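You operate a simulated robot arm through the tools that you are given. There is no shell and no other tool.

You run a simulated two-armed robot. Do the job below in one go: nothing can be reset, and whatever is moved stays where it is left.

JOB
Start the green welder on MIG and set it to the job card.

It is judged by the outcome, as a careful person would: the job done as asked, and still so three seconds after it is handed in. It fails if anything else is knocked over, pushed out of place, dropped, spilled or broken.

ROBOT AND FRAMES
Two 7-joint arms with fingered hands on one trunk that stands fixed in place. Base frame: the origin is at the foot of the trunk, x ahead of it, y to its left, z up. Readings come in mm, degrees, newtons and seconds.
The left shoulder is at [151, 187, 952], the right one opposite. With the tool pointing down near the work surface each hand reaches from about 100 to 880 mm from the base axis, measured 20 degrees to its own side. Payload 3.6 kg a hand.
Tool frame (each hand has its own): the origin (TCP) lies between the finger pads and is the grasp point; the fingertips stand 26 mm ahead of it; z points along the fingers, y is the line along which they close. Largest opening 88 mm; the body of the gripper starts 30 mm behind the TCP. The gripper is a hand of 3 fingers: y runs from the thumb to the fingers, the wrist lies at [-17, -98, -164] in the tool frame, and closing takes about 1.5 s.
Orientation is told as [roll, pitch, yaw] about the base's x, y, z axes, in that order, counted from this pose: with the fingers straight down and the wrist toward the robot, the tool's x, y and z point along [0, 1, 0], [1, 0, 0] and [0, 0, -1] of the base frame.

CONTROLS
- The arms move only by the tool arm_command. It takes "left_steps", "right_steps" or both (then of equal length, played together; a hand with none holds still); each is a list of rows, each a list of 6 numbers: the shift along the tool's x, y, z in mm, then the turn, a rotation vector about the tool's x, y, z in degrees. In form: [[dx, dy, dz, wx, wy, wz], ...]. A call has 1 to 20 rows; each row is the pose to reach, as a shift and turn from the pose commanded when the call began, along the tool's axes at that moment. "left_grip" and "right_grip" are, for a hand that has rows, the opening, from 0 (shut) to 1 (fully open), set as the call begins (left out, the last holds). Rows are played at 5 a second. More than 50 mm and 8.6 degrees between two rows, or a gripper value outside its range, and nothing of the call is played. Where a pose cannot be reached the arm comes as near as it can. A force on the tool above 40 N (or 10 N above the force at the start of the call, whichever is more), or a blocked arm, ends the call early, and 0.2 s more pass. Each finger travels about 153 mm/s and halts on what it meets, pressing with about 31 N; the grip force reading is that of the motor and also rises with nothing between the fingers. The clock runs only during rows and for 0.2 s after the last one: add rows that repeat a pose to give the fingers time. It gives the time, the measured TCP pose, the force on the tool (base axes), the opening and the grip force at its end, in the units of the frame above (readings bear some noise), with the torque about the TCP (base axes, N m) and any sound that the robot's microphone picked up.
- Cameras (640 x 400 px; columns grow to the right, rows downward): "scene" is now at [297.4, 1, 888]; the picture's right is [0.18, -0.98, -0.00], its down [0.04, 0.01, -1.00] and it looks along [0.98, 0.18, 0.04] (base axes); focal length 214 px, centre (320, 200). "left" rides on the left gripper at [-56, -80, -102] in its tool frame; the picture's right is [-0.73, -0.32, 0.60], its down [0.62, -0.66, 0.41] and it looks along [0.27, 0.68, 0.69] (tool axes); focal length 247 px, centre (320, 200). "right" rides on the right gripper at [56, -80, -102] in its tool frame; the picture's right is [-0.73, 0.32, -0.60], its down [-0.62, -0.67, 0.41] and it looks along [-0.27, 0.68, 0.69] (tool axes); focal length 247 px, centre (320, 200). There is no depth. A picture from a camera that has moved, and an enlarged one, comes with that camera's place and axes in the base frame and with its lens. The place of the scene camera against the robot may be out by one fixed shift of up to 25 mm in any direction.
- grab_frame(camera): a new picture of that camera. The clock stands still meanwhile.
- move_column(by): slides the trunk up (or, below 0, down) by that many mm; the arms and the scene camera ride with it, the base frame stays. It gives what a move gives, with no picture.
- move_fingers(fingers, thumb_bend, thumb_turn, hand): sets how far each is bent, from 0 (flat) to 1 (curled in); at 0.3 the hand is open as for a grip, at 0.7 the pads meet at the TCP. One left out holds its place. A second passes; each finger stops where it meets its share of the squeeze, and holds until it gets a number again. A gripper value or a shape takes the hand back. It gives what a move gives, with no picture; readings hold the bend of each and the force on the fingers (four entries, about 0 where the hand has none), thumb and palm. thumb_turn goes from beside the hand (0) to across from the fingers (1), as for a grip.
- preshape(shape, hand): the hand has 3 fingers and takes this shape, open, in about a second: jaw (thumb against the fingers, like two jaws); tri (thumb and two fingers); tip (a fingertip pinch); poke (one finger out to press); point (the index stretched); flat (the hand flat); cup (the hand cupped); fist (a fist). The gripper value then closes the fingers along that shape, each until it touches; the sizes above hold for jaw. It gives what a move gives, with no picture.
- head_to(pan, tilt): turns the head with the scene camera to pan (to the left, within 60 degrees either way) and tilt (down, from -29 to 69), counted from straight ahead of the robot. It gives what a move gives.
- close_up(camera, box): a new picture of the part [left, top, right, bottom] of that camera's present view, enlarged. The clock stands still meanwhile.
- close_job(): hands the job in; it is judged then, once.

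Nothing tells you positions but the pictures and the camera data. Unless the task says otherwise, let go and move clear before handing in.

The tools are called by a JSON object that holds its "method" and its "body". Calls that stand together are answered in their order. arm_command: Moves the arms, as the interface text tells. Its arguments: {"type":"object","properties":{"left_steps":{"type":"array","items":{"type":"array","items":{"type":"number"}}},"left_grip":{"type":"number"},"right_steps":{"type":"array","items":{"type":"array","items":{"type":"number"}}},"right_grip":{"type":"number"}},"required":[]} The other tools are called the same way: move_column (by) slides the trunk up or down; preshape (shape, hand) gives the hand a shape; move_fingers (fingers, thumb_bend, thumb_turn, hand) moves the fingers one by one; head_to (pan, tilt) turns the head that bears the scene camera; grab_frame (camera) takes a picture; close_up (camera, box) takes an enlarged picture of a part of a camera's view; close_job () hands the job in.

At the start:

```text
time: 0.0
left_tcp_pos: [480.5, 185.9, 1236.9]
left_tool_rot: [0.0, -0.1, 0.1]
left_ft_force: [0.1, 0.0, 0.7]
left_wrist_torque: [0.01, -0.01, 0.0]
left_finger_gap: 87.5
left_grip_force: 0.0
left_shape: jaw
left_bend: [0.3, 0.3, 0.98]
left_finger forces: [0.0, 0.1, 0.1, 0.0, 0.0, 0.0]
right_tcp_pos: [520.2, -232.8, 1156.3]
right_tool_rot: [0.0, 0.0, -0.1]
right_ft_force: [-0.1, 0.2, 0.4]
right_wrist_torque: [-0.02, 0.01, -0.02]
right_finger_gap: 87.9
right_grip_force: 0.0
right_shape: jaw
right_bend: [0.3, 0.3, 0.98]
right_finger forces: [0.0, 0.0, 0.1, 0.1, 0.1, 0.0]
trunk travel left (down, up): [-100.0, 657.0]
head pan, tilt: [10.2, -2.5]
```

scene: 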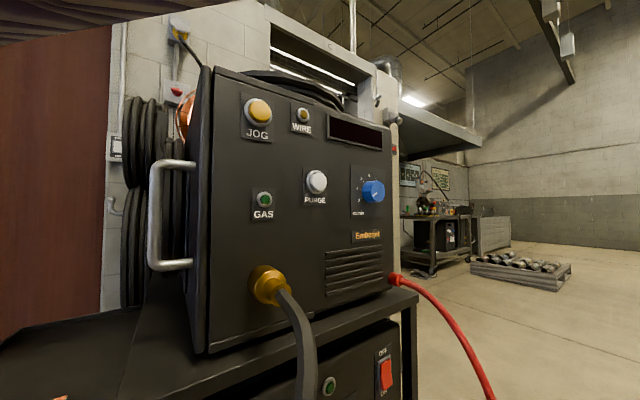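
right: 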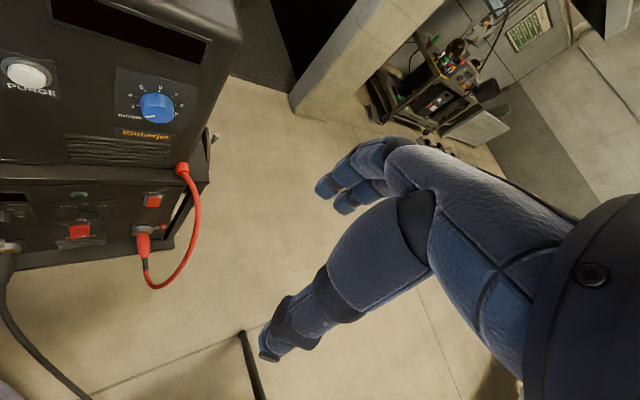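
left: 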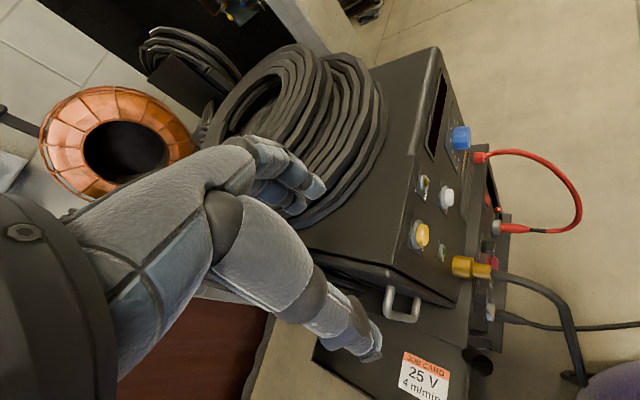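

I see a dark machine (wire feeder?) with knobs and buttons right in front, a power source below it, and a job card to the left that reads 25 V and some m/min. I'll look more closely before I move anything.

{"method": "close_up", "body": {"camera": "left", "box": [340, 320, 500, 400]}}

{"method": "close_up", "body": {"camera": "scene", "box": [200, 70, 420, 210]}}

{"method": "close_up", "body": {"camera": "right", "box": [0, 40, 240, 280]}}

{"method": "head_to", "body": {"pan": 10, "tilt": 40}}

```text
4.00 times, centred on (420, 360) of left
camera zoom: at [402.4, 129.3, 1338.8], right [-0.32, -0.73, -0.6], down [-0.67, 0.62, -0.41], along [0.67, 0.27, -0.69], focal length 988 px, centre (-80, -440)
```

zoom: 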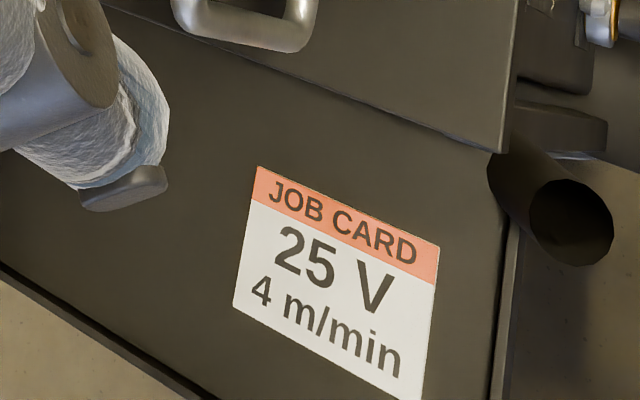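

```text
2.86 times, centred on (310, 140) of scene
camera zoom: at [297.4, 1.0, 888.0], right [0.18, -0.98, 0.0], down [0.04, 0.01, -1.0], along [0.98, 0.18, 0.04], focal length 613 px, centre (349, 371)
```

zoom: 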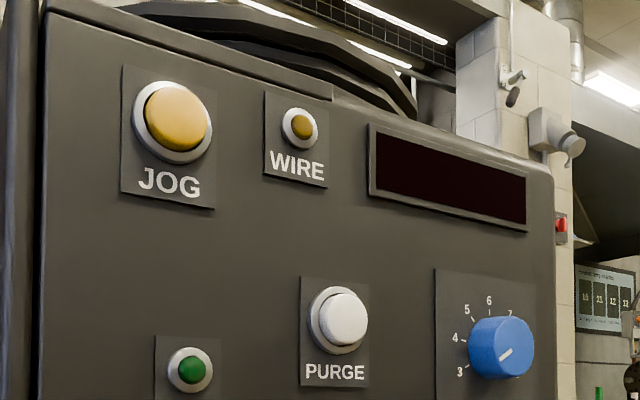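

```text
1.67 times, centred on (120, 160) of right
camera zoom: at [440.6, -175.9, 1258.7], right [0.32, -0.73, 0.6], down [-0.67, -0.62, -0.41], along [0.68, -0.27, -0.69], focal length 412 px, centre (653, 267)
```

zoom: 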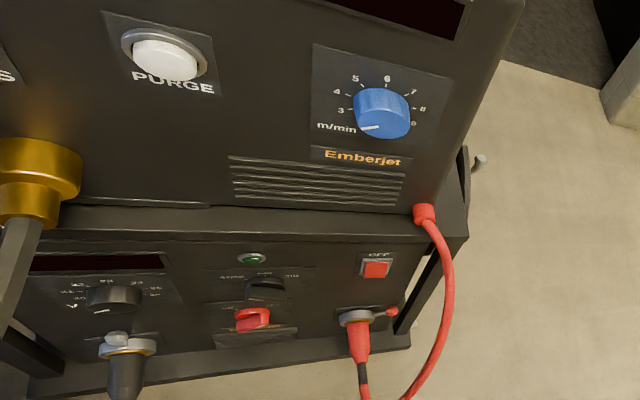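

```text
time: 1.1
left_tcp_pos: [482.3, 184.9, 1236.7]
left_tool_rot: [0.0, -0.1, 0.1]
left_ft_force: [0.8, -0.1, 0.5]
left_wrist_torque: [0.01, -0.01, -0.01]
left_finger_gap: 87.3
left_grip_force: 0.2
left_shape: jaw
left_bend: [0.3, 0.3, 0.98]
left_finger forces: [0.1, 0.0, 0.0, 0.1, 0.1, 0.1]
right_tcp_pos: [521.5, -231.8, 1155.9]
right_tool_rot: [0.0, 0.1, 0.0]
right_ft_force: [-0.3, 0.8, -0.8]
right_wrist_torque: [0.01, -0.01, -0.03]
right_finger_gap: 87.6
right_grip_force: 0.2
right_shape: jaw
right_bend: [0.3, 0.3, 0.98]
right_finger forces: [0.1, 0.1, 0.0, 0.0, 0.0, 0.1]
trunk travel left (down, up): [-100.0, 657.0]
head pan, tilt: [10.0, 40.0]
```

The card reads 25 V and 4 m/min. The wire feeder on top has a blue m/min knob, and the power source below it has a volt knob, selectors and a rocker switch. I'll look down at the lower machine and check for other welders nearby.

{"method": "grab_frame", "body": {"camera": "scene"}}

{"method": "close_up", "body": {"camera": "scene", "box": [200, 100, 440, 250]}}

{"method": "close_up", "body": {"camera": "right", "box": [0, 170, 180, 270]}}

{"method": "close_up", "body": {"camera": "right", "box": [360, 0, 560, 140]}}

```text
taken
camera scene: at [293.7, 0.0, 820.5], right [0.17, -0.98, 0.0], down [-0.63, -0.11, -0.77], along [0.75, 0.13, -0.64], focal length 214 px, centre (320, 200)
```

scene: 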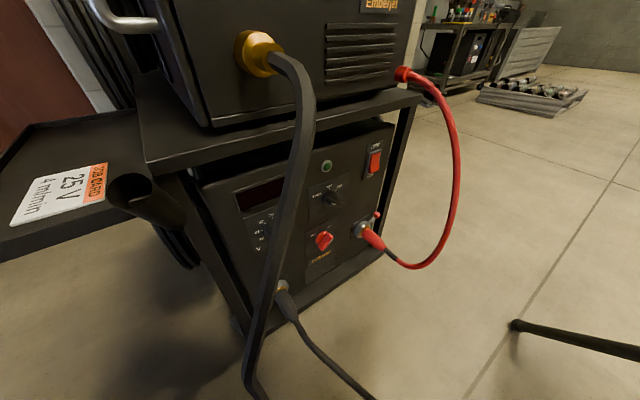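

```text
2.67 times, centred on (320, 175) of scene
camera zoom: at [293.7, 0.0, 820.5], right [0.17, -0.98, 0.0], down [-0.63, -0.11, -0.77], along [0.75, 0.13, -0.64], focal length 572 px, centre (320, 267)
```

zoom: 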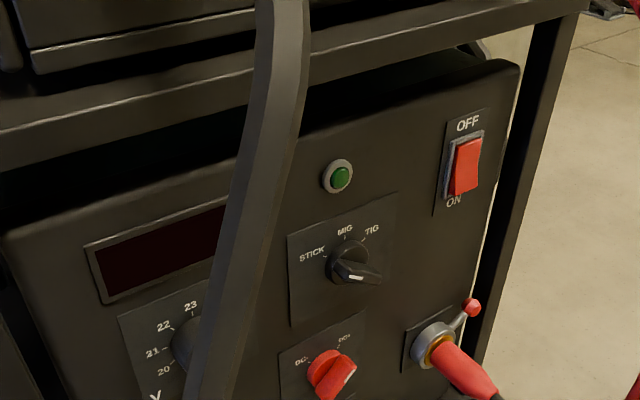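

```text
3.56 times, centred on (90, 220) of right
camera zoom: at [440.6, -175.9, 1258.7], right [0.32, -0.73, 0.6], down [-0.67, -0.62, -0.41], along [0.68, -0.27, -0.69], focal length 878 px, centre (1138, 129)
```

zoom: 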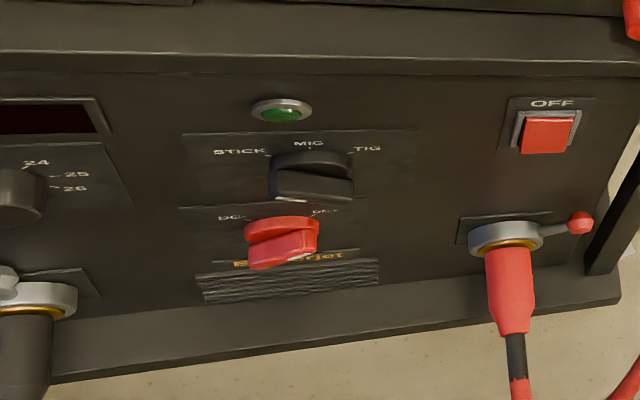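

```text
2.86 times, centred on (460, 70) of right
camera zoom: at [440.6, -175.9, 1258.7], right [0.32, -0.73, 0.6], down [-0.67, -0.62, -0.41], along [0.68, -0.27, -0.69], focal length 706 px, centre (-80, 571)
```

zoom: 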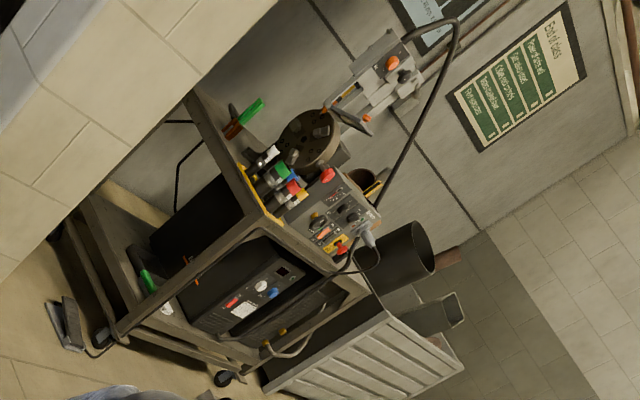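

The machine in front is dark and labelled "Emberjet". I need to know whether it is the "green" one, so I'll look all around for other machines and any instructions.

{"method": "head_to", "body": {"pan": -50, "tilt": 10}}

{"method": "grab_frame", "body": {"camera": "scene"}}

{"method": "head_to", "body": {"pan": 60, "tilt": 10}}

{"method": "grab_frame", "body": {"camera": "scene"}}

{"method": "head_to", "body": {"pan": -25, "tilt": 0}}

{"method": "grab_frame", "body": {"camera": "scene"}}

{"method": "close_up", "body": {"camera": "scene", "box": [140, 120, 340, 245]}}

```text
time: 2.4
left_tcp_pos: [481.9, 185.9, 1236.6]
left_tool_rot: [0.0, 0.0, 0.0]
left_ft_force: [0.9, -0.7, 0.5]
left_wrist_torque: [0.02, 0.02, 0.04]
left_finger_gap: 87.7
left_grip_force: 0.0
left_shape: jaw
left_bend: [0.3, 0.3, 0.98]
left_finger forces: [0.0, 0.0, 0.1, 0.0, 0.0, 0.1]
right_tcp_pos: [519.5, -231.8, 1156.9]
right_tool_rot: [0.0, -0.1, 0.0]
right_ft_force: [0.1, 0.0, -0.8]
right_wrist_torque: [-0.04, -0.02, -0.01]
right_finger_gap: 87.7
right_grip_force: 0.0
right_shape: jaw
right_bend: [0.3, 0.3, 0.98]
right_finger forces: [0.1, 0.1, 0.0, 0.0, 0.0, 0.1]
trunk travel left (down, up): [-100.0, 657.0]
head pan, tilt: [-50.0, 10.0]
```

```text
taken
camera scene: at [269.9, -86.0, 868.1], right [-0.77, -0.64, 0.0], down [-0.11, 0.13, -0.98], along [0.63, -0.75, -0.17], focal length 214 px, centre (320, 200)
```

scene: 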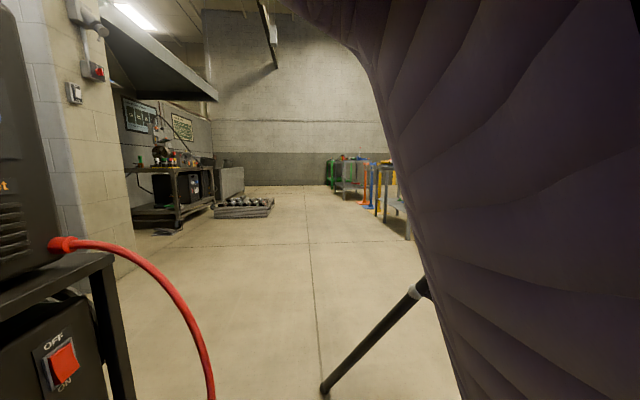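

```text
time: 4.3
left_tcp_pos: [482.6, 185.2, 1237.0]
left_tool_rot: [0.1, 0.0, 0.2]
left_ft_force: [0.0, -0.2, -0.9]
left_wrist_torque: [-0.01, -0.02, 0.0]
left_finger_gap: 87.6
left_grip_force: 0.1
left_shape: jaw
left_bend: [0.3, 0.3, 0.98]
left_finger forces: [0.0, 0.1, 0.1, 0.0, 0.1, 0.0]
right_tcp_pos: [519.6, -231.8, 1156.4]
right_tool_rot: [0.0, 0.0, 0.0]
right_ft_force: [0.1, -0.8, 0.5]
right_wrist_torque: [-0.01, -0.01, -0.02]
right_finger_gap: 87.9
right_grip_force: 0.0
right_shape: jaw
right_bend: [0.3, 0.3, 0.98]
right_finger forces: [0.1, 0.0, 0.0, 0.0, 0.0, 0.0]
trunk travel left (down, up): [-100.0, 657.0]
head pan, tilt: [60.0, 10.0]
```

```text
taken
camera scene: at [256.5, 65.7, 868.1], right [0.87, -0.5, 0.0], down [-0.09, -0.15, -0.98], along [0.49, 0.85, -0.17], focal length 214 px, centre (320, 200)
```

scene: 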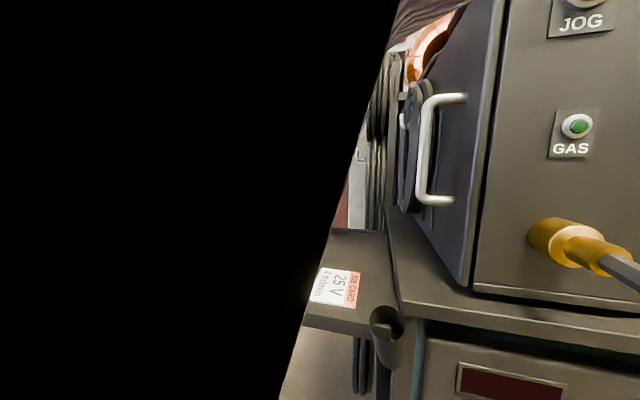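

```text
time: 5.9
left_tcp_pos: [482.7, 184.2, 1236.4]
left_tool_rot: [-0.1, -0.1, 0.1]
left_ft_force: [0.9, 0.7, -0.2]
left_wrist_torque: [0.02, 0.02, 0.04]
left_finger_gap: 87.6
left_grip_force: 0.1
left_shape: jaw
left_bend: [0.3, 0.3, 0.98]
left_finger forces: [0.0, 0.1, 0.0, 0.0, 0.0, 0.0]
right_tcp_pos: [521.3, -232.3, 1157.5]
right_tool_rot: [0.0, 0.0, -0.1]
right_ft_force: [-0.5, 0.0, 0.9]
right_wrist_torque: [-0.04, -0.01, -0.01]
right_finger_gap: 87.7
right_grip_force: 0.0
right_shape: jaw
right_bend: [0.3, 0.3, 0.98]
right_finger forces: [0.1, 0.1, 0.0, 0.0, 0.1, 0.1]
trunk travel left (down, up): [-100.0, 657.0]
head pan, tilt: [-25.0, 0.0]
```

```text
taken
camera scene: at [291.6, -52.8, 884.1], right [-0.42, -0.91, 0.0], down [0.0, 0.0, -1.0], along [0.91, -0.42, 0.0], focal length 214 px, centre (320, 200)
```

scene: 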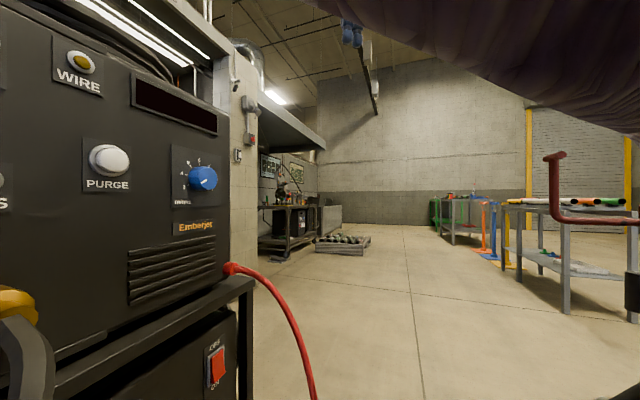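

```text
3.20 times, centred on (240, 182) of scene
camera zoom: at [291.6, -52.8, 884.1], right [-0.42, -0.91, 0.0], down [0.0, 0.0, -1.0], along [0.91, -0.42, 0.0], focal length 686 px, centre (576, 256)
```

zoom: 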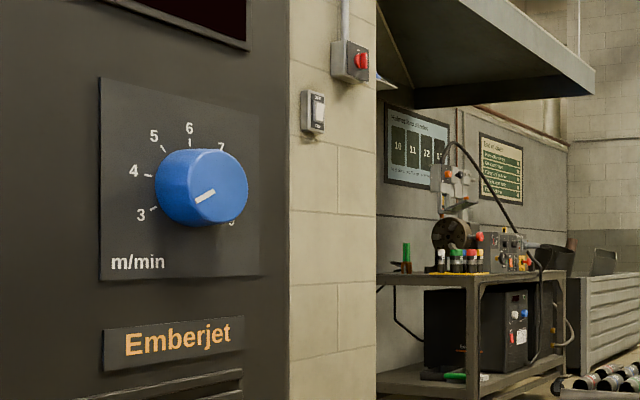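

The near cart (Emberjet) is the only welder in reach. By triangulation its fronts face about 45° toward my right, with the blue knob near [706,-11,911], the mode selector near [633,39,540] and the OFF/ON rocker near [730,-40,578]. I'll move the right hand so that its camera sees the panel square on, while keeping well away from it.

{"method": "arm_command", "body": {"right_steps": [[10.1, -2.7, 18.5, -3.39, 1.96, -4.73], [20.2, -5.3, 37, -6.78, 3.92, -9.47], [30.2, -8, 55.5, -10.2, 5.9, -14.2], [40.3, -10.7, 74, -13.6, 7.8, -18.9], [50.4, -13.3, 92.5, -17, 9.8, -23.7], [60.5, -16, 111, -20.35, 11.75, -28.4], [70.6, -18.7, 129.5, -23.7, 13.7, -33.1], [80.7, -21.3, 148, -27.1, 15.7, -37.9], [90.8, -24, 166.5, -30.5, 17.6, -42.6], [100.8, -26.7, 185, -33.9, 19.6, -47.3], [110.9, -29.3, 203.5, -37.3, 21.5, -52.1], [121, -32, 222, -40.7, 23.5, -56.8]]}}

{"method": "grab_frame", "body": {"camera": "right"}}

```text
time: 8.5
left_tcp_pos: [482.4, 185.1, 1235.9]
left_tool_rot: [0.1, -0.1, 0.1]
left_ft_force: [-1.1, -1.3, 0.7]
left_wrist_torque: [-0.01, 0.01, 0.01]
left_finger_gap: 87.8
left_grip_force: 0.0
left_shape: jaw
left_bend: [0.3, 0.3, 0.98]
left_finger forces: [0.0, 0.0, 0.0, 0.0, 0.0, 0.0]
right_tcp_pos: [487.9, -111.5, 933.9]
right_tool_rot: [-0.1, -45.0, 60.2]
right_ft_force: [-0.2, 0.8, 0.4]
right_wrist_torque: [0.03, -0.02, 0.01]
right_finger_gap: 87.6
right_grip_force: 0.1
right_shape: jaw
right_bend: [0.3, 0.3, 0.98]
right_finger forces: [0.2, 0.1, 0.0, 0.0, 0.0, 0.0]
trunk travel left (down, up): [-100.0, 657.0]
head pan, tilt: [-25.0, 0.0]
```

```text
taken
camera right: at [374.0, -195.4, 949.7], right [0.54, -0.54, 0.65], down [0.45, -0.47, -0.76], along [0.71, 0.7, -0.01], focal length 247 px, centre (320, 200)
```

right: 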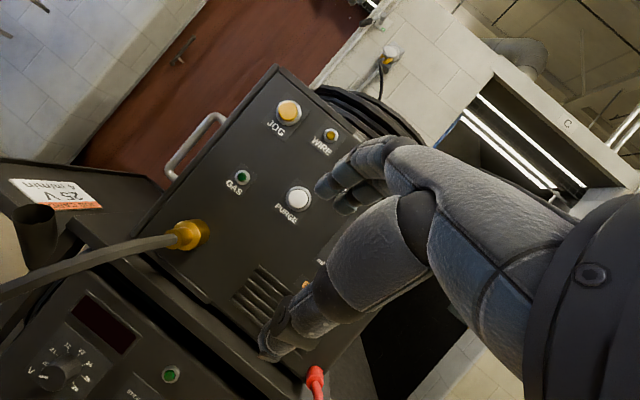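

The square-on view works. Part of the panel is behind the hand, but the V knob is visible at lower left, so I'll enlarge that area.

{"method": "close_up", "body": {"camera": "right", "box": [0, 280, 192, 400]}}

{"method": "close_up", "body": {"camera": "right", "box": [150, 70, 350, 330]}}

```text
3.33 times, centred on (96, 340) of right
camera zoom: at [374.0, -195.4, 949.7], right [0.54, -0.54, 0.65], down [0.45, -0.47, -0.76], along [0.71, 0.7, -0.01], focal length 823 px, centre (1067, -267)
```

zoom: 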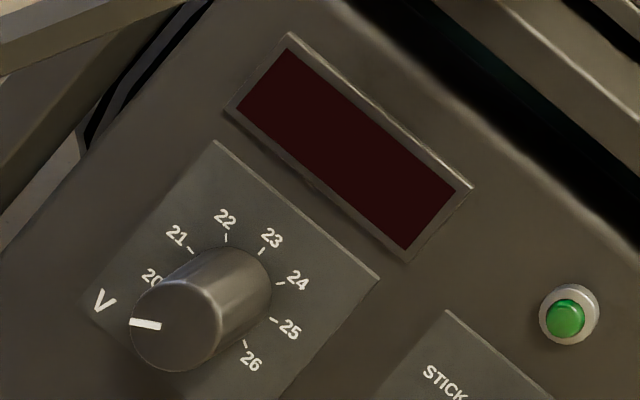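

```text
1.54 times, centred on (250, 200) of right
camera zoom: at [374.0, -195.4, 949.7], right [0.54, -0.54, 0.65], down [0.45, -0.47, -0.76], along [0.71, 0.7, -0.01], focal length 380 px, centre (428, 200)
```

zoom: 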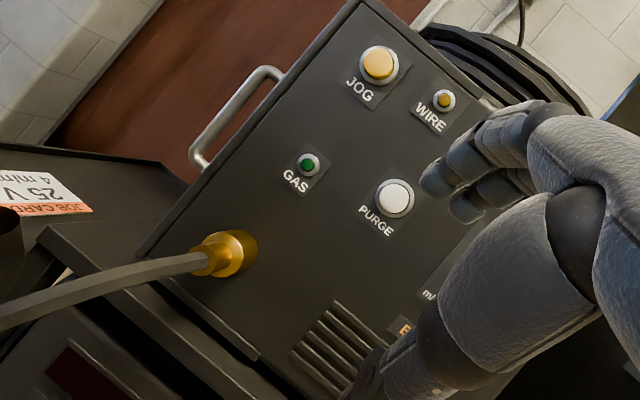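

The V dial runs 20–26 with 23 at the top and about 39° per volt, and it now points near 20. I'll use tight head-camera close-ups for the mode selector, polarity knob, switch and m/min dial.

{"method": "head_to", "body": {"pan": 5, "tilt": 38}}

{"method": "grab_frame", "body": {"camera": "scene"}}

{"method": "close_up", "body": {"camera": "right", "box": [110, 340, 206, 400]}}

```text
time: 9.5
left_tcp_pos: [483.7, 185.1, 1236.7]
left_tool_rot: [0.1, -0.1, 0.1]
left_ft_force: [0.2, -1.3, 0.0]
left_wrist_torque: [0.01, -0.03, -0.03]
left_finger_gap: 87.6
left_grip_force: 0.0
left_shape: jaw
left_bend: [0.3, 0.3, 0.98]
left_finger forces: [0.0, 0.0, 0.0, 0.1, 0.1, 0.0]
right_tcp_pos: [487.6, -111.3, 935.3]
right_tool_rot: [0.1, -44.8, 60.0]
right_ft_force: [-0.1, 0.1, -0.2]
right_wrist_torque: [-0.01, -0.02, -0.02]
right_finger_gap: 88.0
right_grip_force: 0.1
right_shape: jaw
right_bend: [0.3, 0.3, 0.98]
right_finger forces: [0.0, 0.0, 0.0, 0.1, 0.0, 0.1]
trunk travel left (down, up): [-100.0, 657.0]
head pan, tilt: [5.0, 38.0]
```

```text
taken
camera scene: at [296.0, -7.3, 823.5], right [0.09, -1.0, 0.0], down [-0.61, -0.05, -0.79], along [0.79, 0.07, -0.62], focal length 214 px, centre (320, 200)
```

scene: 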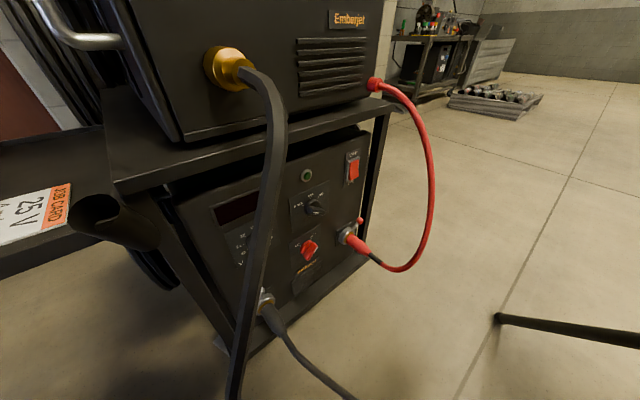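

```text
6.67 times, centred on (158, 370) of right
camera zoom: at [374.0, -195.3, 950.4], right [0.54, -0.54, 0.65], down [0.45, -0.47, -0.76], along [0.71, 0.7, -0.01], focal length 1646 px, centre (1400, -933)
```

zoom: 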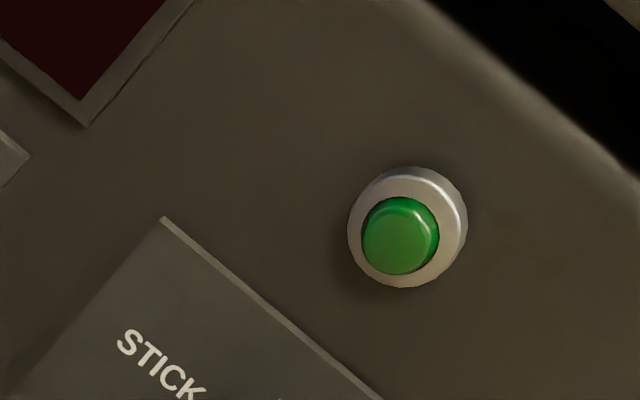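

{"method": "close_up", "body": {"camera": "scene", "box": [280, 165, 344, 205]}}

{"method": "close_up", "body": {"camera": "scene", "box": [276, 205, 340, 285]}}

{"method": "close_up", "body": {"camera": "scene", "box": [320, 140, 400, 260]}}

{"method": "close_up", "body": {"camera": "scene", "box": [200, 170, 300, 320]}}

```text
10.00 times, centred on (312, 185) of scene
camera zoom: at [296.0, -7.3, 823.5], right [0.09, -1.0, 0.0], down [-0.61, -0.05, -0.79], along [0.79, 0.07, -0.62], focal length 2145 px, centre (400, 350)
```

zoom: 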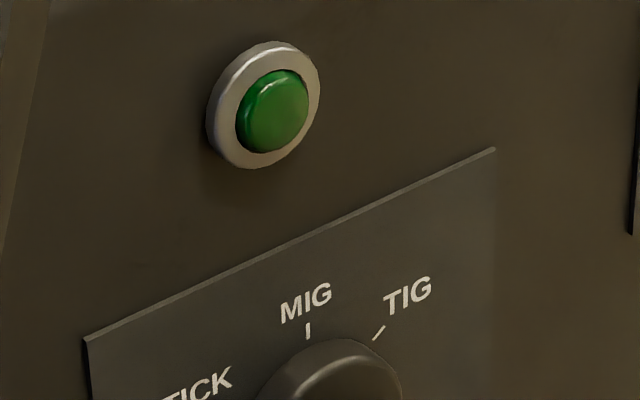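

```text
5.00 times, centred on (308, 245) of scene
camera zoom: at [296.0, -7.3, 823.5], right [0.09, -1.0, 0.0], down [-0.61, -0.05, -0.79], along [0.79, 0.07, -0.62], focal length 1072 px, centre (380, -25)
```

zoom: 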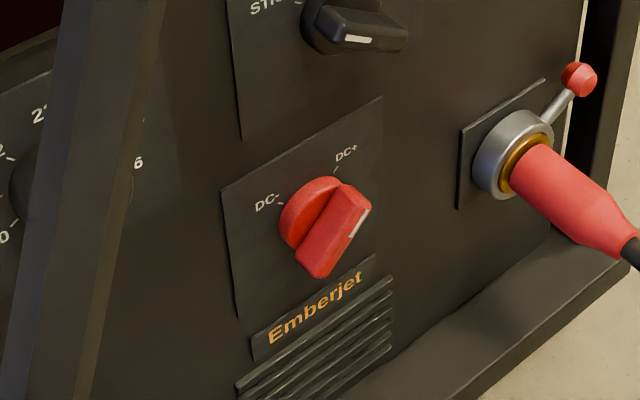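

```text
3.33 times, centred on (360, 200) of scene
camera zoom: at [296.0, -7.3, 823.5], right [0.09, -1.0, 0.0], down [-0.61, -0.05, -0.79], along [0.79, 0.07, -0.62], focal length 715 px, centre (187, 200)
```

zoom: 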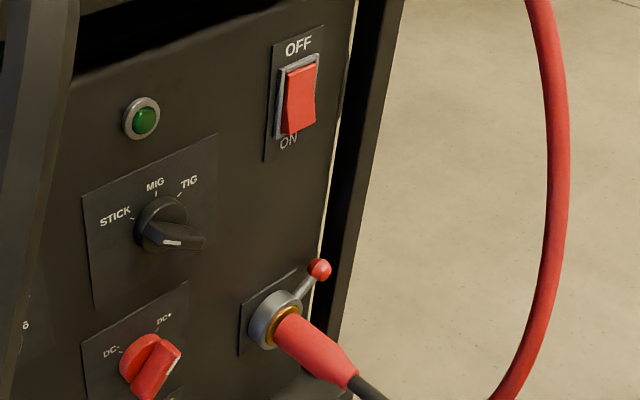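

```text
2.67 times, centred on (250, 245) of scene
camera zoom: at [296.0, -7.3, 823.5], right [0.09, -1.0, 0.0], down [-0.61, -0.05, -0.79], along [0.79, 0.07, -0.62], focal length 572 px, centre (507, 80)
```

zoom: 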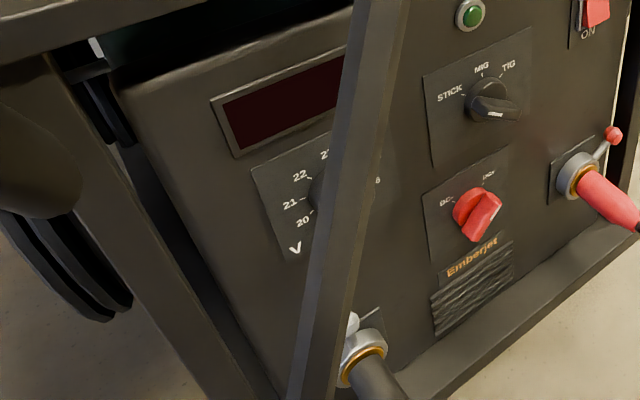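

The bar on the mode selector lies toward STICK, and the red polarity knob points to DC+, which suits MIG. The torch cable hangs well out in front of the V knob, so the hand has to avoid it. I'll point the right hand square at the panel out here in free space to learn its reachable orientations and see the panel.

{"method": "arm_command", "body": {"right_steps": [[0, 0, 0, -7.45, -2.4, 1.0], [0, 0, 0, -14.9, -4.7, 2.0], [0, 0, 0, -22.4, -7.1, 3.0], [0, 0, 0, -29.8, -9.5, 3.9], [0, 0, 0, -37.2, -11.8, 4.9], [0, 0, 0, -44.7, -14.2, 5.9]]}}

{"method": "grab_frame", "body": {"camera": "right"}}

{"method": "head_to", "body": {"pan": 0, "tilt": 10}}

{"method": "grab_frame", "body": {"camera": "scene"}}

```text
time: 10.9
left_tcp_pos: [483.0, 186.5, 1237.1]
left_tool_rot: [0.0, 0.0, 0.1]
left_ft_force: [-0.5, -0.3, 0.4]
left_wrist_torque: [-0.03, -0.01, 0.01]
left_finger_gap: 87.9
left_grip_force: 0.1
left_shape: jaw
left_bend: [0.3, 0.3, 0.98]
left_finger forces: [0.0, 0.0, 0.0, 0.1, 0.0, 0.0]
right_tcp_pos: [488.7, -112.6, 935.3]
right_tool_rot: [-155.2, -90.1, -159.7]
right_ft_force: [-0.2, 0.0, 0.0]
right_wrist_torque: [-0.01, -0.01, -0.01]
right_finger_gap: 87.7
right_grip_force: 0.0
right_shape: jaw
right_bend: [0.3, 0.3, 0.98]
right_finger forces: [0.0, 0.0, 0.0, 0.0, 0.1, 0.0]
trunk travel left (down, up): [-100.0, 657.0]
head pan, tilt: [5.0, 38.0]
```

```text
taken
camera right: at [376.1, -144.0, 854.5], right [0.1, -0.94, 0.32], down [0.73, -0.15, -0.67], along [0.67, 0.3, 0.68], focal length 247 px, centre (320, 200)
```

right: 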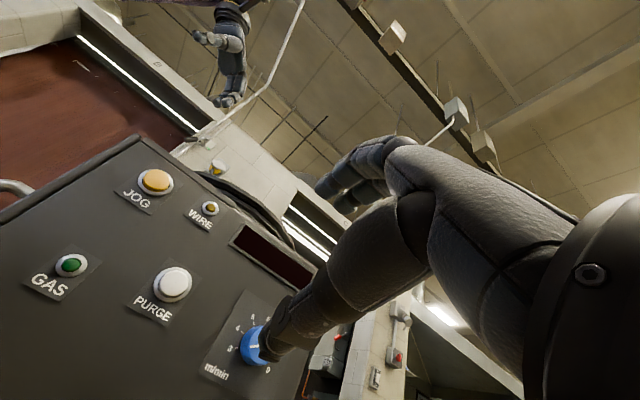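

```text
time: 11.8
left_tcp_pos: [482.2, 186.7, 1236.1]
left_tool_rot: [0.0, 0.0, 0.1]
left_ft_force: [-0.3, 0.6, 0.3]
left_wrist_torque: [-0.01, -0.02, -0.02]
left_finger_gap: 87.9
left_grip_force: 0.1
left_shape: jaw
left_bend: [0.3, 0.3, 0.98]
left_finger forces: [0.0, 0.1, 0.1, 0.0, 0.1, 0.0]
right_tcp_pos: [489.2, -110.8, 934.4]
right_tool_rot: [1.9, -89.8, 43.0]
right_ft_force: [-0.6, -0.2, 0.2]
right_wrist_torque: [0.02, 0.0, -0.04]
right_finger_gap: 87.7
right_grip_force: 0.0
right_shape: jaw
right_bend: [0.3, 0.3, 0.98]
right_finger forces: [0.0, 0.1, 0.0, 0.1, 0.0, 0.1]
trunk travel left (down, up): [-100.0, 657.0]
head pan, tilt: [0.0, 10.0]
```

```text
taken
camera scene: at [303.0, -14.8, 868.0], right [0.0, -1.0, 0.0], down [-0.17, 0.0, -0.98], along [0.98, 0.0, -0.17], focal length 214 px, centre (320, 200)
```

scene: 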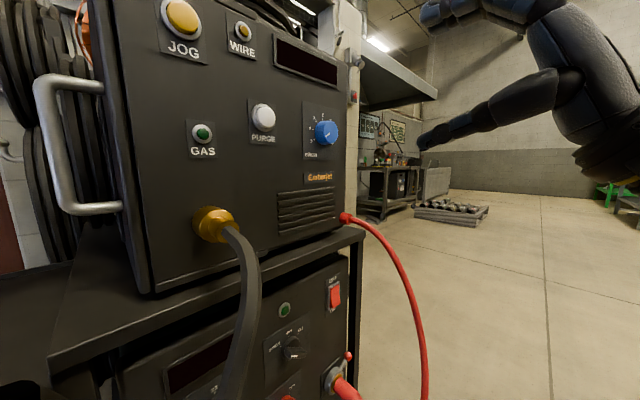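

The square-on pose with fingers above and thumb below is reachable. Now I'll test how far the hand can roll about its pointing axis, out here in free space, first clockwise.

{"method": "arm_command", "body": {"right_steps": [[0, 0, 0, 0, 0, 8.5], [0, 0, 0, 0, 0, 17], [0, 0, 0, 0, 0, 25.5], [0, 0, 0, 0, 0, 34], [0, 0, 0, 0, 0, 42.5], [0, 0, 0, 0, 0, 51], [0, 0, 0, 0, 0, 59.5], [0, 0, 0, 0, 0, 68], [0, 0, 0, 0, 0, 76.5], [0, 0, 0, 0, 0, 85], [0, 0, 0, 0, 0, 90]]}}

{"method": "grab_frame", "body": {"camera": "scene"}}

{"method": "grab_frame", "body": {"camera": "right"}}

```text
time: 13.4
left_tcp_pos: [482.3, 185.3, 1237.4]
left_tool_rot: [0.0, 0.2, 0.2]
left_ft_force: [0.4, 0.5, -0.3]
left_wrist_torque: [0.0, -0.02, -0.04]
left_finger_gap: 87.8
left_grip_force: 0.1
left_shape: jaw
left_bend: [0.3, 0.3, 0.98]
left_finger forces: [0.1, 0.0, 0.0, 0.0, 0.1, 0.0]
right_tcp_pos: [515.5, -102.2, 896.4]
right_tool_rot: [78.7, -46.0, -36.4]
right_ft_force: [0.8, 0.2, -0.6]
right_wrist_torque: [0.0, -0.03, 0.01]
right_finger_gap: 87.9
right_grip_force: 0.0
right_shape: jaw
right_bend: [0.3, 0.3, 0.98]
right_finger forces: [0.0, 0.0, 0.0, 0.0, 0.1, 0.0]
right hand out of reach, approached as far as the arm can: row 3, 4, 5, 6, 7
trunk travel left (down, up): [-100.0, 657.0]
head pan, tilt: [0.0, 10.0]
stopped in row 7 (right hand): the arm was blocked; the commanded pose is now the measured one
```

```text
taken
camera scene: at [303.0, -14.9, 868.1], right [0.0, -1.0, 0.0], down [-0.17, 0.0, -0.98], along [0.98, 0.0, -0.17], focal length 214 px, centre (320, 200)
```

scene: 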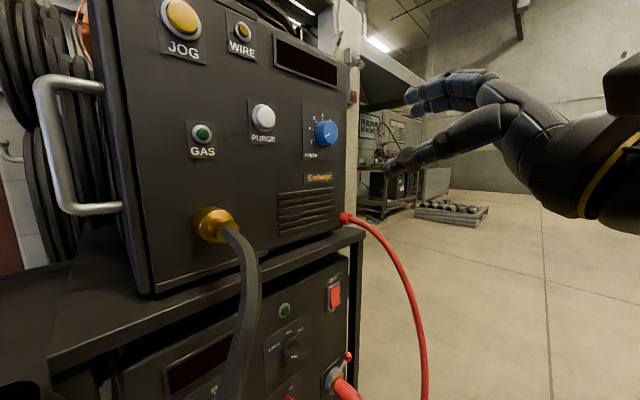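

```text
taken
camera right: at [374.8, -108.5, 892.5], right [0.09, -0.98, -0.19], down [0.19, 0.21, -0.96], along [0.98, 0.05, 0.21], focal length 247 px, centre (320, 200)
```

right: 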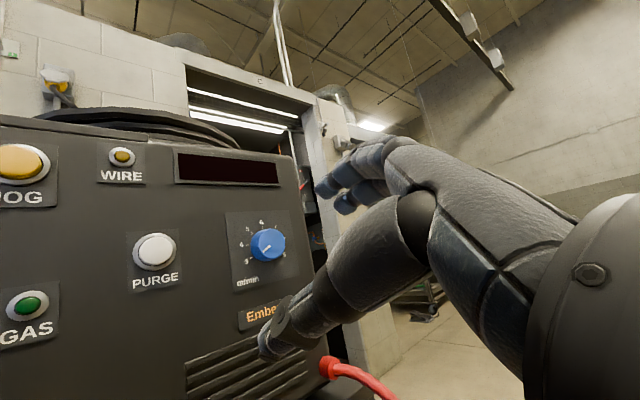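

Clockwise roll runs into a limit at about +20–40° past fingers-up. I'll go back to fingers-up and test the anticlockwise range.

{"method": "arm_command", "body": {"right_steps": [[5.5, 2.7, -5.2, -1.23, 0.5, -7.3], [11.1, 5.4, -10.3, -2.45, 1.0, -14.6], [16.6, 8.1, -15.5, -3.7, 1.5, -21.9], [22.2, 10.8, -20.6, -4.9, 2.0, -29.3], [27.8, 13.5, -25.8, -6.1, 2.5, -36.6], [33.3, 16.2, -30.9, -7.36, 3.0, -43.9]]}}

{"method": "arm_command", "body": {"right_steps": [[0, 0, 0, 0, 0, -8.5], [0, 0, 0, 0, 0, -17], [0, 0, 0, 0, 0, -25.5], [0, 0, 0, 0, 0, -34], [0, 0, 0, 0, 0, -42.5], [0, 0, 0, 0, 0, -51], [0, 0, 0, 0, 0, -59.5], [0, 0, 0, 0, 0, -68], [0, 0, 0, 0, 0, -76.5], [0, 0, 0, 0, 0, -85], [0, 0, 0, 0, 0, -93.5], [0, 0, 0, 0, 0, -102]]}}

{"method": "grab_frame", "body": {"camera": "scene"}}

{"method": "grab_frame", "body": {"camera": "right"}}

```text
time: 14.8
left_tcp_pos: [481.3, 186.1, 1236.5]
left_tool_rot: [0.0, 0.1, 0.0]
left_ft_force: [-0.1, 0.2, 0.5]
left_wrist_torque: [0.02, 0.01, 0.0]
left_finger_gap: 88.0
left_grip_force: 0.0
left_shape: jaw
left_bend: [0.3, 0.3, 0.98]
left_finger forces: [0.0, 0.0, 0.0, 0.0, 0.0, 0.1]
right_tcp_pos: [488.6, -110.4, 937.1]
right_tool_rot: [-113.2, -89.7, 158.6]
right_ft_force: [-0.7, 0.2, 0.8]
right_wrist_torque: [-0.04, 0.01, -0.01]
right_finger_gap: 88.1
right_grip_force: 0.1
right_shape: jaw
right_bend: [0.3, 0.3, 0.98]
right_finger forces: [0.0, 0.1, 0.1, 0.0, 0.1, 0.0]
trunk travel left (down, up): [-100.0, 657.0]
head pan, tilt: [0.0, 10.0]
```

```text
time: 17.4
left_tcp_pos: [481.5, 185.1, 1235.8]
left_tool_rot: [0.0, -0.1, 0.2]
left_ft_force: [-0.2, -0.8, -0.9]
left_wrist_torque: [-0.02, 0.02, -0.01]
left_finger_gap: 87.7
left_grip_force: 0.0
left_shape: jaw
left_bend: [0.3, 0.3, 0.98]
left_finger forces: [0.1, 0.0, 0.0, 0.0, 0.0, 0.0]
right_tcp_pos: [488.2, -110.0, 935.5]
right_tool_rot: [-90.0, 12.3, 135.4]
right_ft_force: [0.2, -0.7, -0.3]
right_wrist_torque: [0.0, 0.04, 0.01]
right_finger_gap: 87.6
right_grip_force: 0.0
right_shape: jaw
right_bend: [0.3, 0.3, 0.98]
right_finger forces: [0.0, 0.0, 0.0, 0.0, 0.1, 0.1]
trunk travel left (down, up): [-100.0, 657.0]
head pan, tilt: [0.0, 10.0]
```

```text
taken
camera scene: at [302.9, -14.8, 868.1], right [0.0, -1.0, 0.0], down [-0.17, 0.0, -0.98], along [0.98, 0.0, -0.17], focal length 214 px, centre (320, 200)
```

scene: 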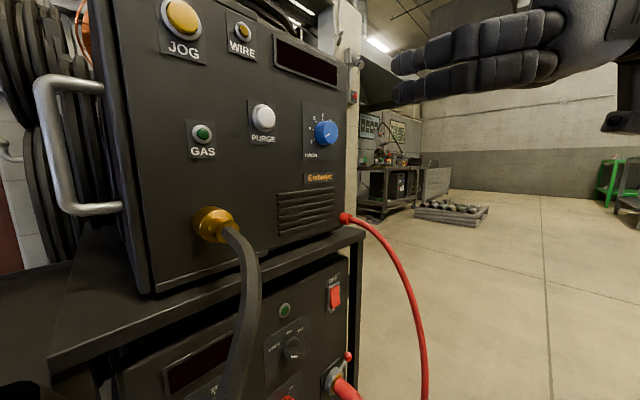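

```text
taken
camera right: at [480.5, -247.3, 898.5], right [-0.75, -0.1, 0.65], down [0.66, -0.07, 0.75], along [-0.03, 0.99, 0.12], focal length 247 px, centre (320, 200)
```

right: 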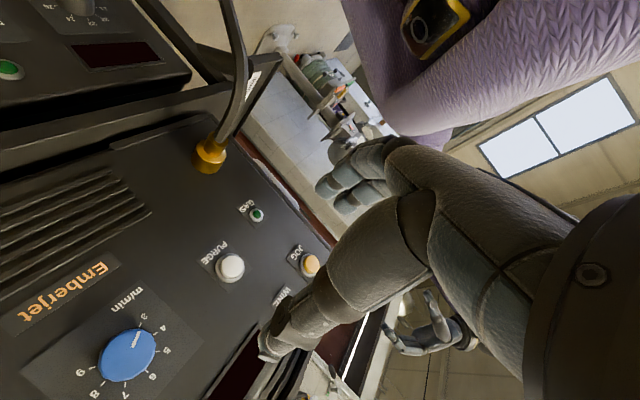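

Anticlockwise roll reaches at least −102°, which gives plenty of range for clockwise turning. From here I also get a good look at the m/min dial and the V dial, so I'll enlarge both.

{"method": "close_up", "body": {"camera": "right", "box": [40, 270, 220, 400]}}

{"method": "close_up", "body": {"camera": "right", "box": [0, 0, 200, 110]}}

{"method": "arm_command", "body": {"right_steps": [[0, 0, 0, 0, 0, -8.5], [0, 0, 0, 0, 0, -17], [0, 0, 0, 0, 0, -25.5], [0, 0, 0, 0, 0, -34], [0, 0, 0, 0, 0, -42.5], [0, 0, 0, 0, 0, -51], [0, 0, 0, 0, 0, -59.5]]}}

{"method": "grab_frame", "body": {"camera": "scene"}}

{"method": "grab_frame", "body": {"camera": "right"}}

```text
3.08 times, centred on (130, 335) of right
camera zoom: at [480.5, -247.3, 898.5], right [-0.75, -0.1, 0.65], down [0.66, -0.07, 0.75], along [-0.03, 0.99, 0.12], focal length 760 px, centre (905, -215)
```

zoom: 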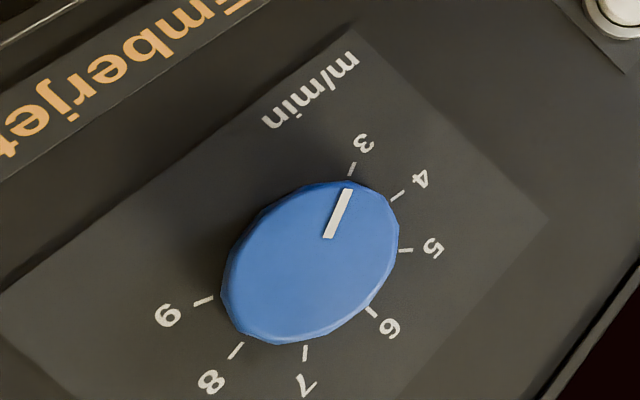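

```text
3.20 times, centred on (100, 55) of right
camera zoom: at [480.5, -247.3, 898.5], right [-0.75, -0.1, 0.65], down [0.66, -0.07, 0.75], along [-0.03, 0.99, 0.12], focal length 790 px, centre (1024, 664)
```

zoom: 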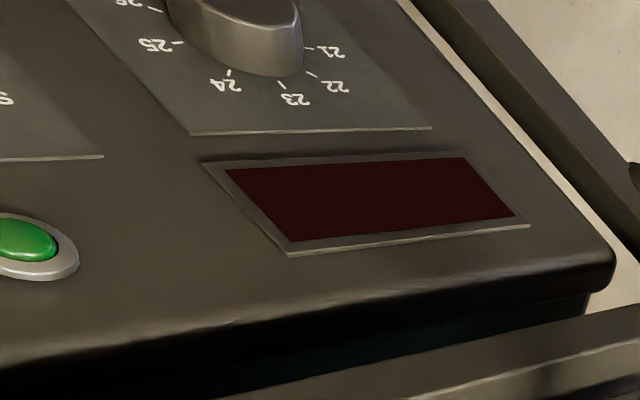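

```text
time: 19.0
left_tcp_pos: [483.3, 185.6, 1237.6]
left_tool_rot: [0.0, 0.0, -0.1]
left_ft_force: [0.3, 0.1, -0.2]
left_wrist_torque: [0.01, 0.02, -0.03]
left_finger_gap: 87.7
left_grip_force: 0.1
left_shape: jaw
left_bend: [0.3, 0.3, 0.98]
left_finger forces: [0.0, 0.1, 0.0, 0.0, 0.0, 0.0]
right_tcp_pos: [489.6, -112.0, 937.6]
right_tool_rot: [-90.3, 71.8, 135.1]
right_ft_force: [0.1, 0.9, 1.0]
right_wrist_torque: [0.0, 0.0, 0.02]
right_finger_gap: 87.8
right_grip_force: 0.0
right_shape: jaw
right_bend: [0.3, 0.3, 0.98]
right_finger forces: [0.0, 0.0, 0.0, 0.0, 0.1, 0.0]
trunk travel left (down, up): [-100.0, 657.0]
head pan, tilt: [0.0, 10.0]
```

```text
taken
camera scene: at [303.0, -14.8, 868.1], right [0.0, -1.0, 0.0], down [-0.17, 0.0, -0.98], along [0.98, 0.0, -0.17], focal length 214 px, centre (320, 200)
```

scene: 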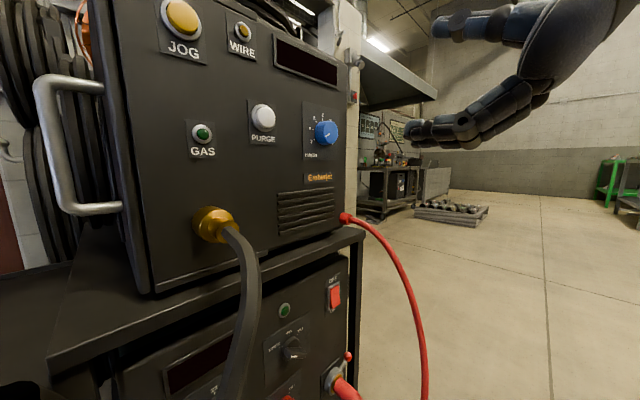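

```text
taken
camera right: at [472.7, -239.0, 994.8], right [-0.99, 0.13, -0.07], down [0.01, 0.56, 0.83], along [0.15, 0.82, -0.56], focal length 247 px, centre (320, 200)
```

right: 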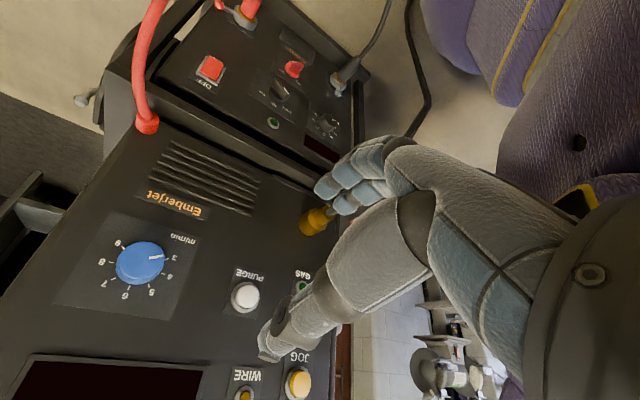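

Roll reaches −161° as well, so clockwise turns have about 180° of range with the wrist kept up and right, away from the torch cable. The m/min knob sits at 3. I'll enlarge the lower panel as seen from this pose.

{"method": "close_up", "body": {"camera": "right", "box": [180, 30, 340, 150]}}

{"method": "close_up", "body": {"camera": "right", "box": [250, 50, 330, 110]}}

{"method": "close_up", "body": {"camera": "right", "box": [0, 180, 240, 400]}}

```text
3.33 times, centred on (260, 90) of right
camera zoom: at [472.7, -239.0, 994.8], right [-0.99, 0.13, -0.07], down [0.01, 0.56, 0.83], along [0.15, 0.82, -0.56], focal length 823 px, centre (520, 567)
```

zoom: 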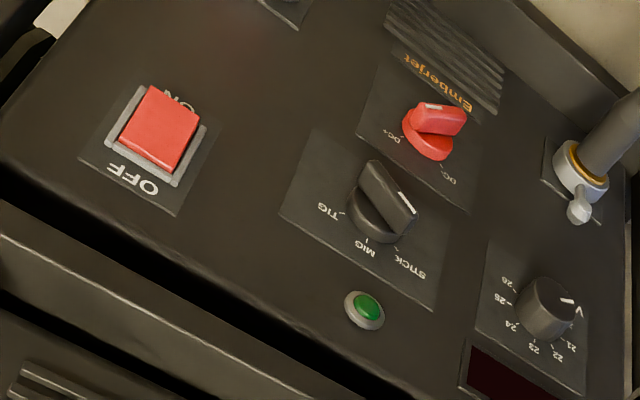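

```text
6.67 times, centred on (290, 80) of right
camera zoom: at [472.7, -239.0, 994.8], right [-0.99, 0.13, -0.07], down [0.01, 0.56, 0.83], along [0.15, 0.82, -0.56], focal length 1646 px, centre (520, 1000)
```

zoom: 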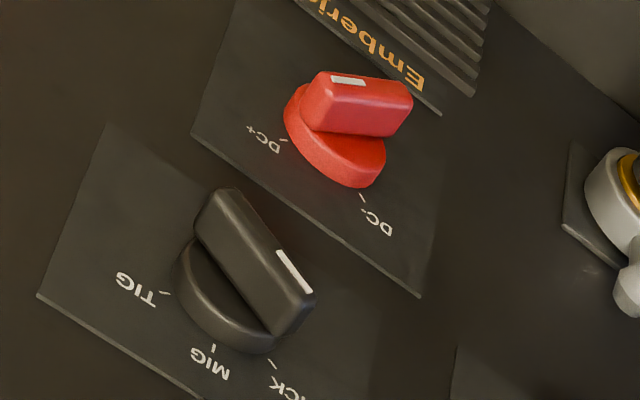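

```text
1.82 times, centred on (120, 290) of right
camera zoom: at [472.7, -239.0, 994.8], right [-0.99, 0.13, -0.07], down [0.01, 0.56, 0.83], along [0.15, 0.82, -0.56], focal length 449 px, centre (684, 36)
```

zoom: 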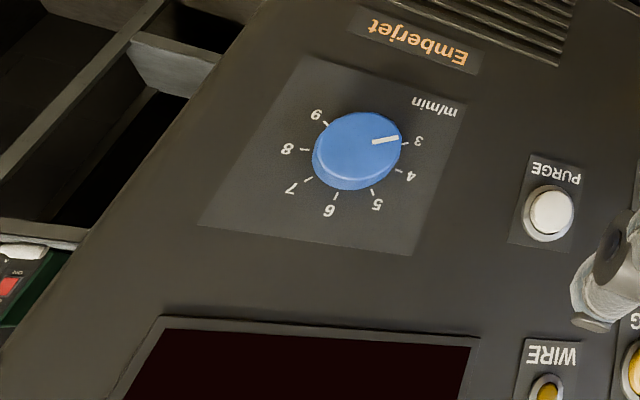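

The selector is confirmed on STICK. I also notice a dark-green casing with a red switch at the left edge of this view, behind the feeder, which could be the actual "green welder". I need to look at that before touching anything.

{"method": "close_up", "body": {"camera": "right", "box": [0, 170, 120, 400]}}

{"method": "close_up", "body": {"camera": "right", "box": [0, 290, 60, 370]}}

{"method": "head_to", "body": {"pan": -10, "tilt": 5}}

{"method": "grab_frame", "body": {"camera": "scene"}}

{"method": "close_up", "body": {"camera": "scene", "box": [260, 60, 460, 260]}}

{"method": "grab_frame", "body": {"camera": "left"}}

```text
1.74 times, centred on (60, 285) of right
camera zoom: at [472.7, -239.0, 994.8], right [-0.99, 0.13, -0.07], down [0.01, 0.56, 0.83], along [0.15, 0.82, -0.56], focal length 430 px, centre (772, 52)
```

zoom: 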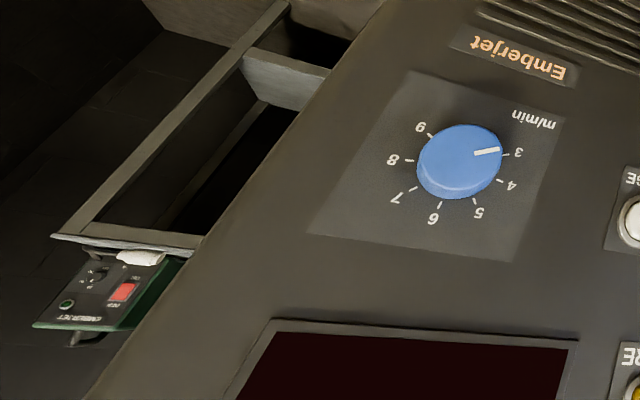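

```text
5.00 times, centred on (30, 330) of right
camera zoom: at [472.7, -239.0, 994.8], right [-0.99, 0.13, -0.07], down [0.01, 0.56, 0.83], along [0.15, 0.82, -0.56], focal length 1235 px, centre (1770, -450)
```

zoom: 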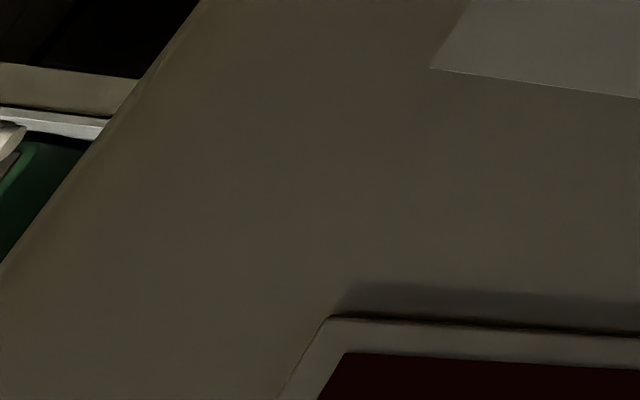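

```text
time: 19.7
left_tcp_pos: [482.4, 185.9, 1237.3]
left_tool_rot: [-0.1, 0.0, 0.1]
left_ft_force: [-0.1, 0.0, 0.2]
left_wrist_torque: [-0.01, 0.02, -0.04]
left_finger_gap: 87.6
left_grip_force: 0.1
left_shape: jaw
left_bend: [0.3, 0.3, 0.98]
left_finger forces: [0.0, 0.0, 0.0, 0.1, 0.1, 0.0]
right_tcp_pos: [488.1, -111.4, 936.8]
right_tool_rot: [-90.2, 71.6, 135.3]
right_ft_force: [-0.5, -0.6, -0.2]
right_wrist_torque: [-0.01, -0.01, 0.02]
right_finger_gap: 87.7
right_grip_force: 0.2
right_shape: jaw
right_bend: [0.3, 0.3, 0.98]
right_finger forces: [0.0, 0.0, 0.1, 0.1, 0.1, 0.0]
trunk travel left (down, up): [-100.0, 657.0]
head pan, tilt: [-10.0, 5.0]
```

```text
taken
camera scene: at [300.5, -30.7, 876.2], right [-0.17, -0.98, 0.0], down [-0.09, 0.02, -1.0], along [0.98, -0.17, -0.09], focal length 214 px, centre (320, 200)
```

scene: 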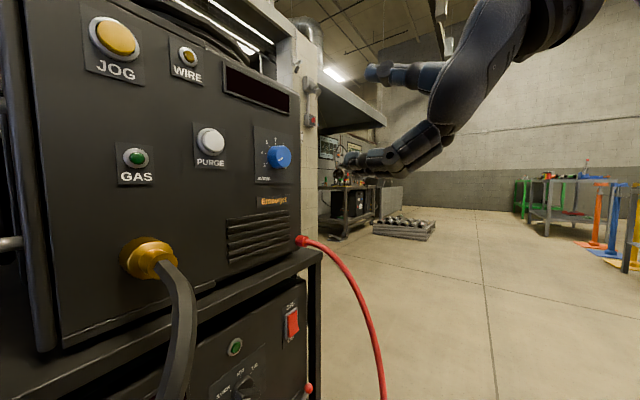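

```text
2.00 times, centred on (360, 160) of scene
camera zoom: at [300.5, -30.7, 876.2], right [-0.17, -0.98, 0.0], down [-0.09, 0.02, -1.0], along [0.98, -0.17, -0.09], focal length 429 px, centre (240, 280)
```

zoom: 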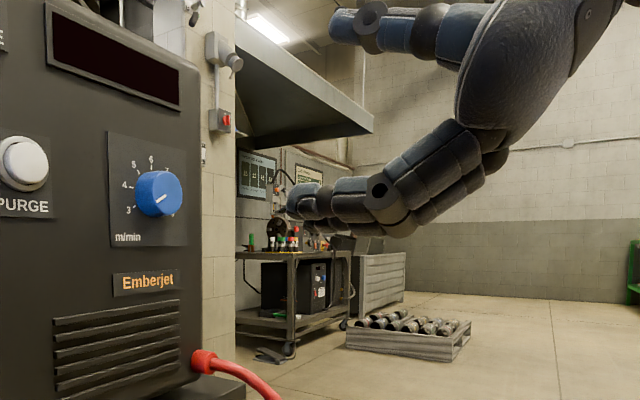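

```text
taken
camera left: at [402.4, 129.3, 1338.8], right [-0.32, -0.74, -0.6], down [-0.67, 0.62, -0.41], along [0.67, 0.27, -0.69], focal length 247 px, centre (320, 200)
```

left: 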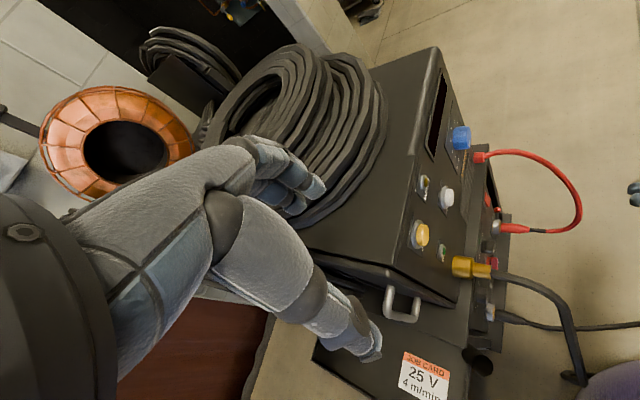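

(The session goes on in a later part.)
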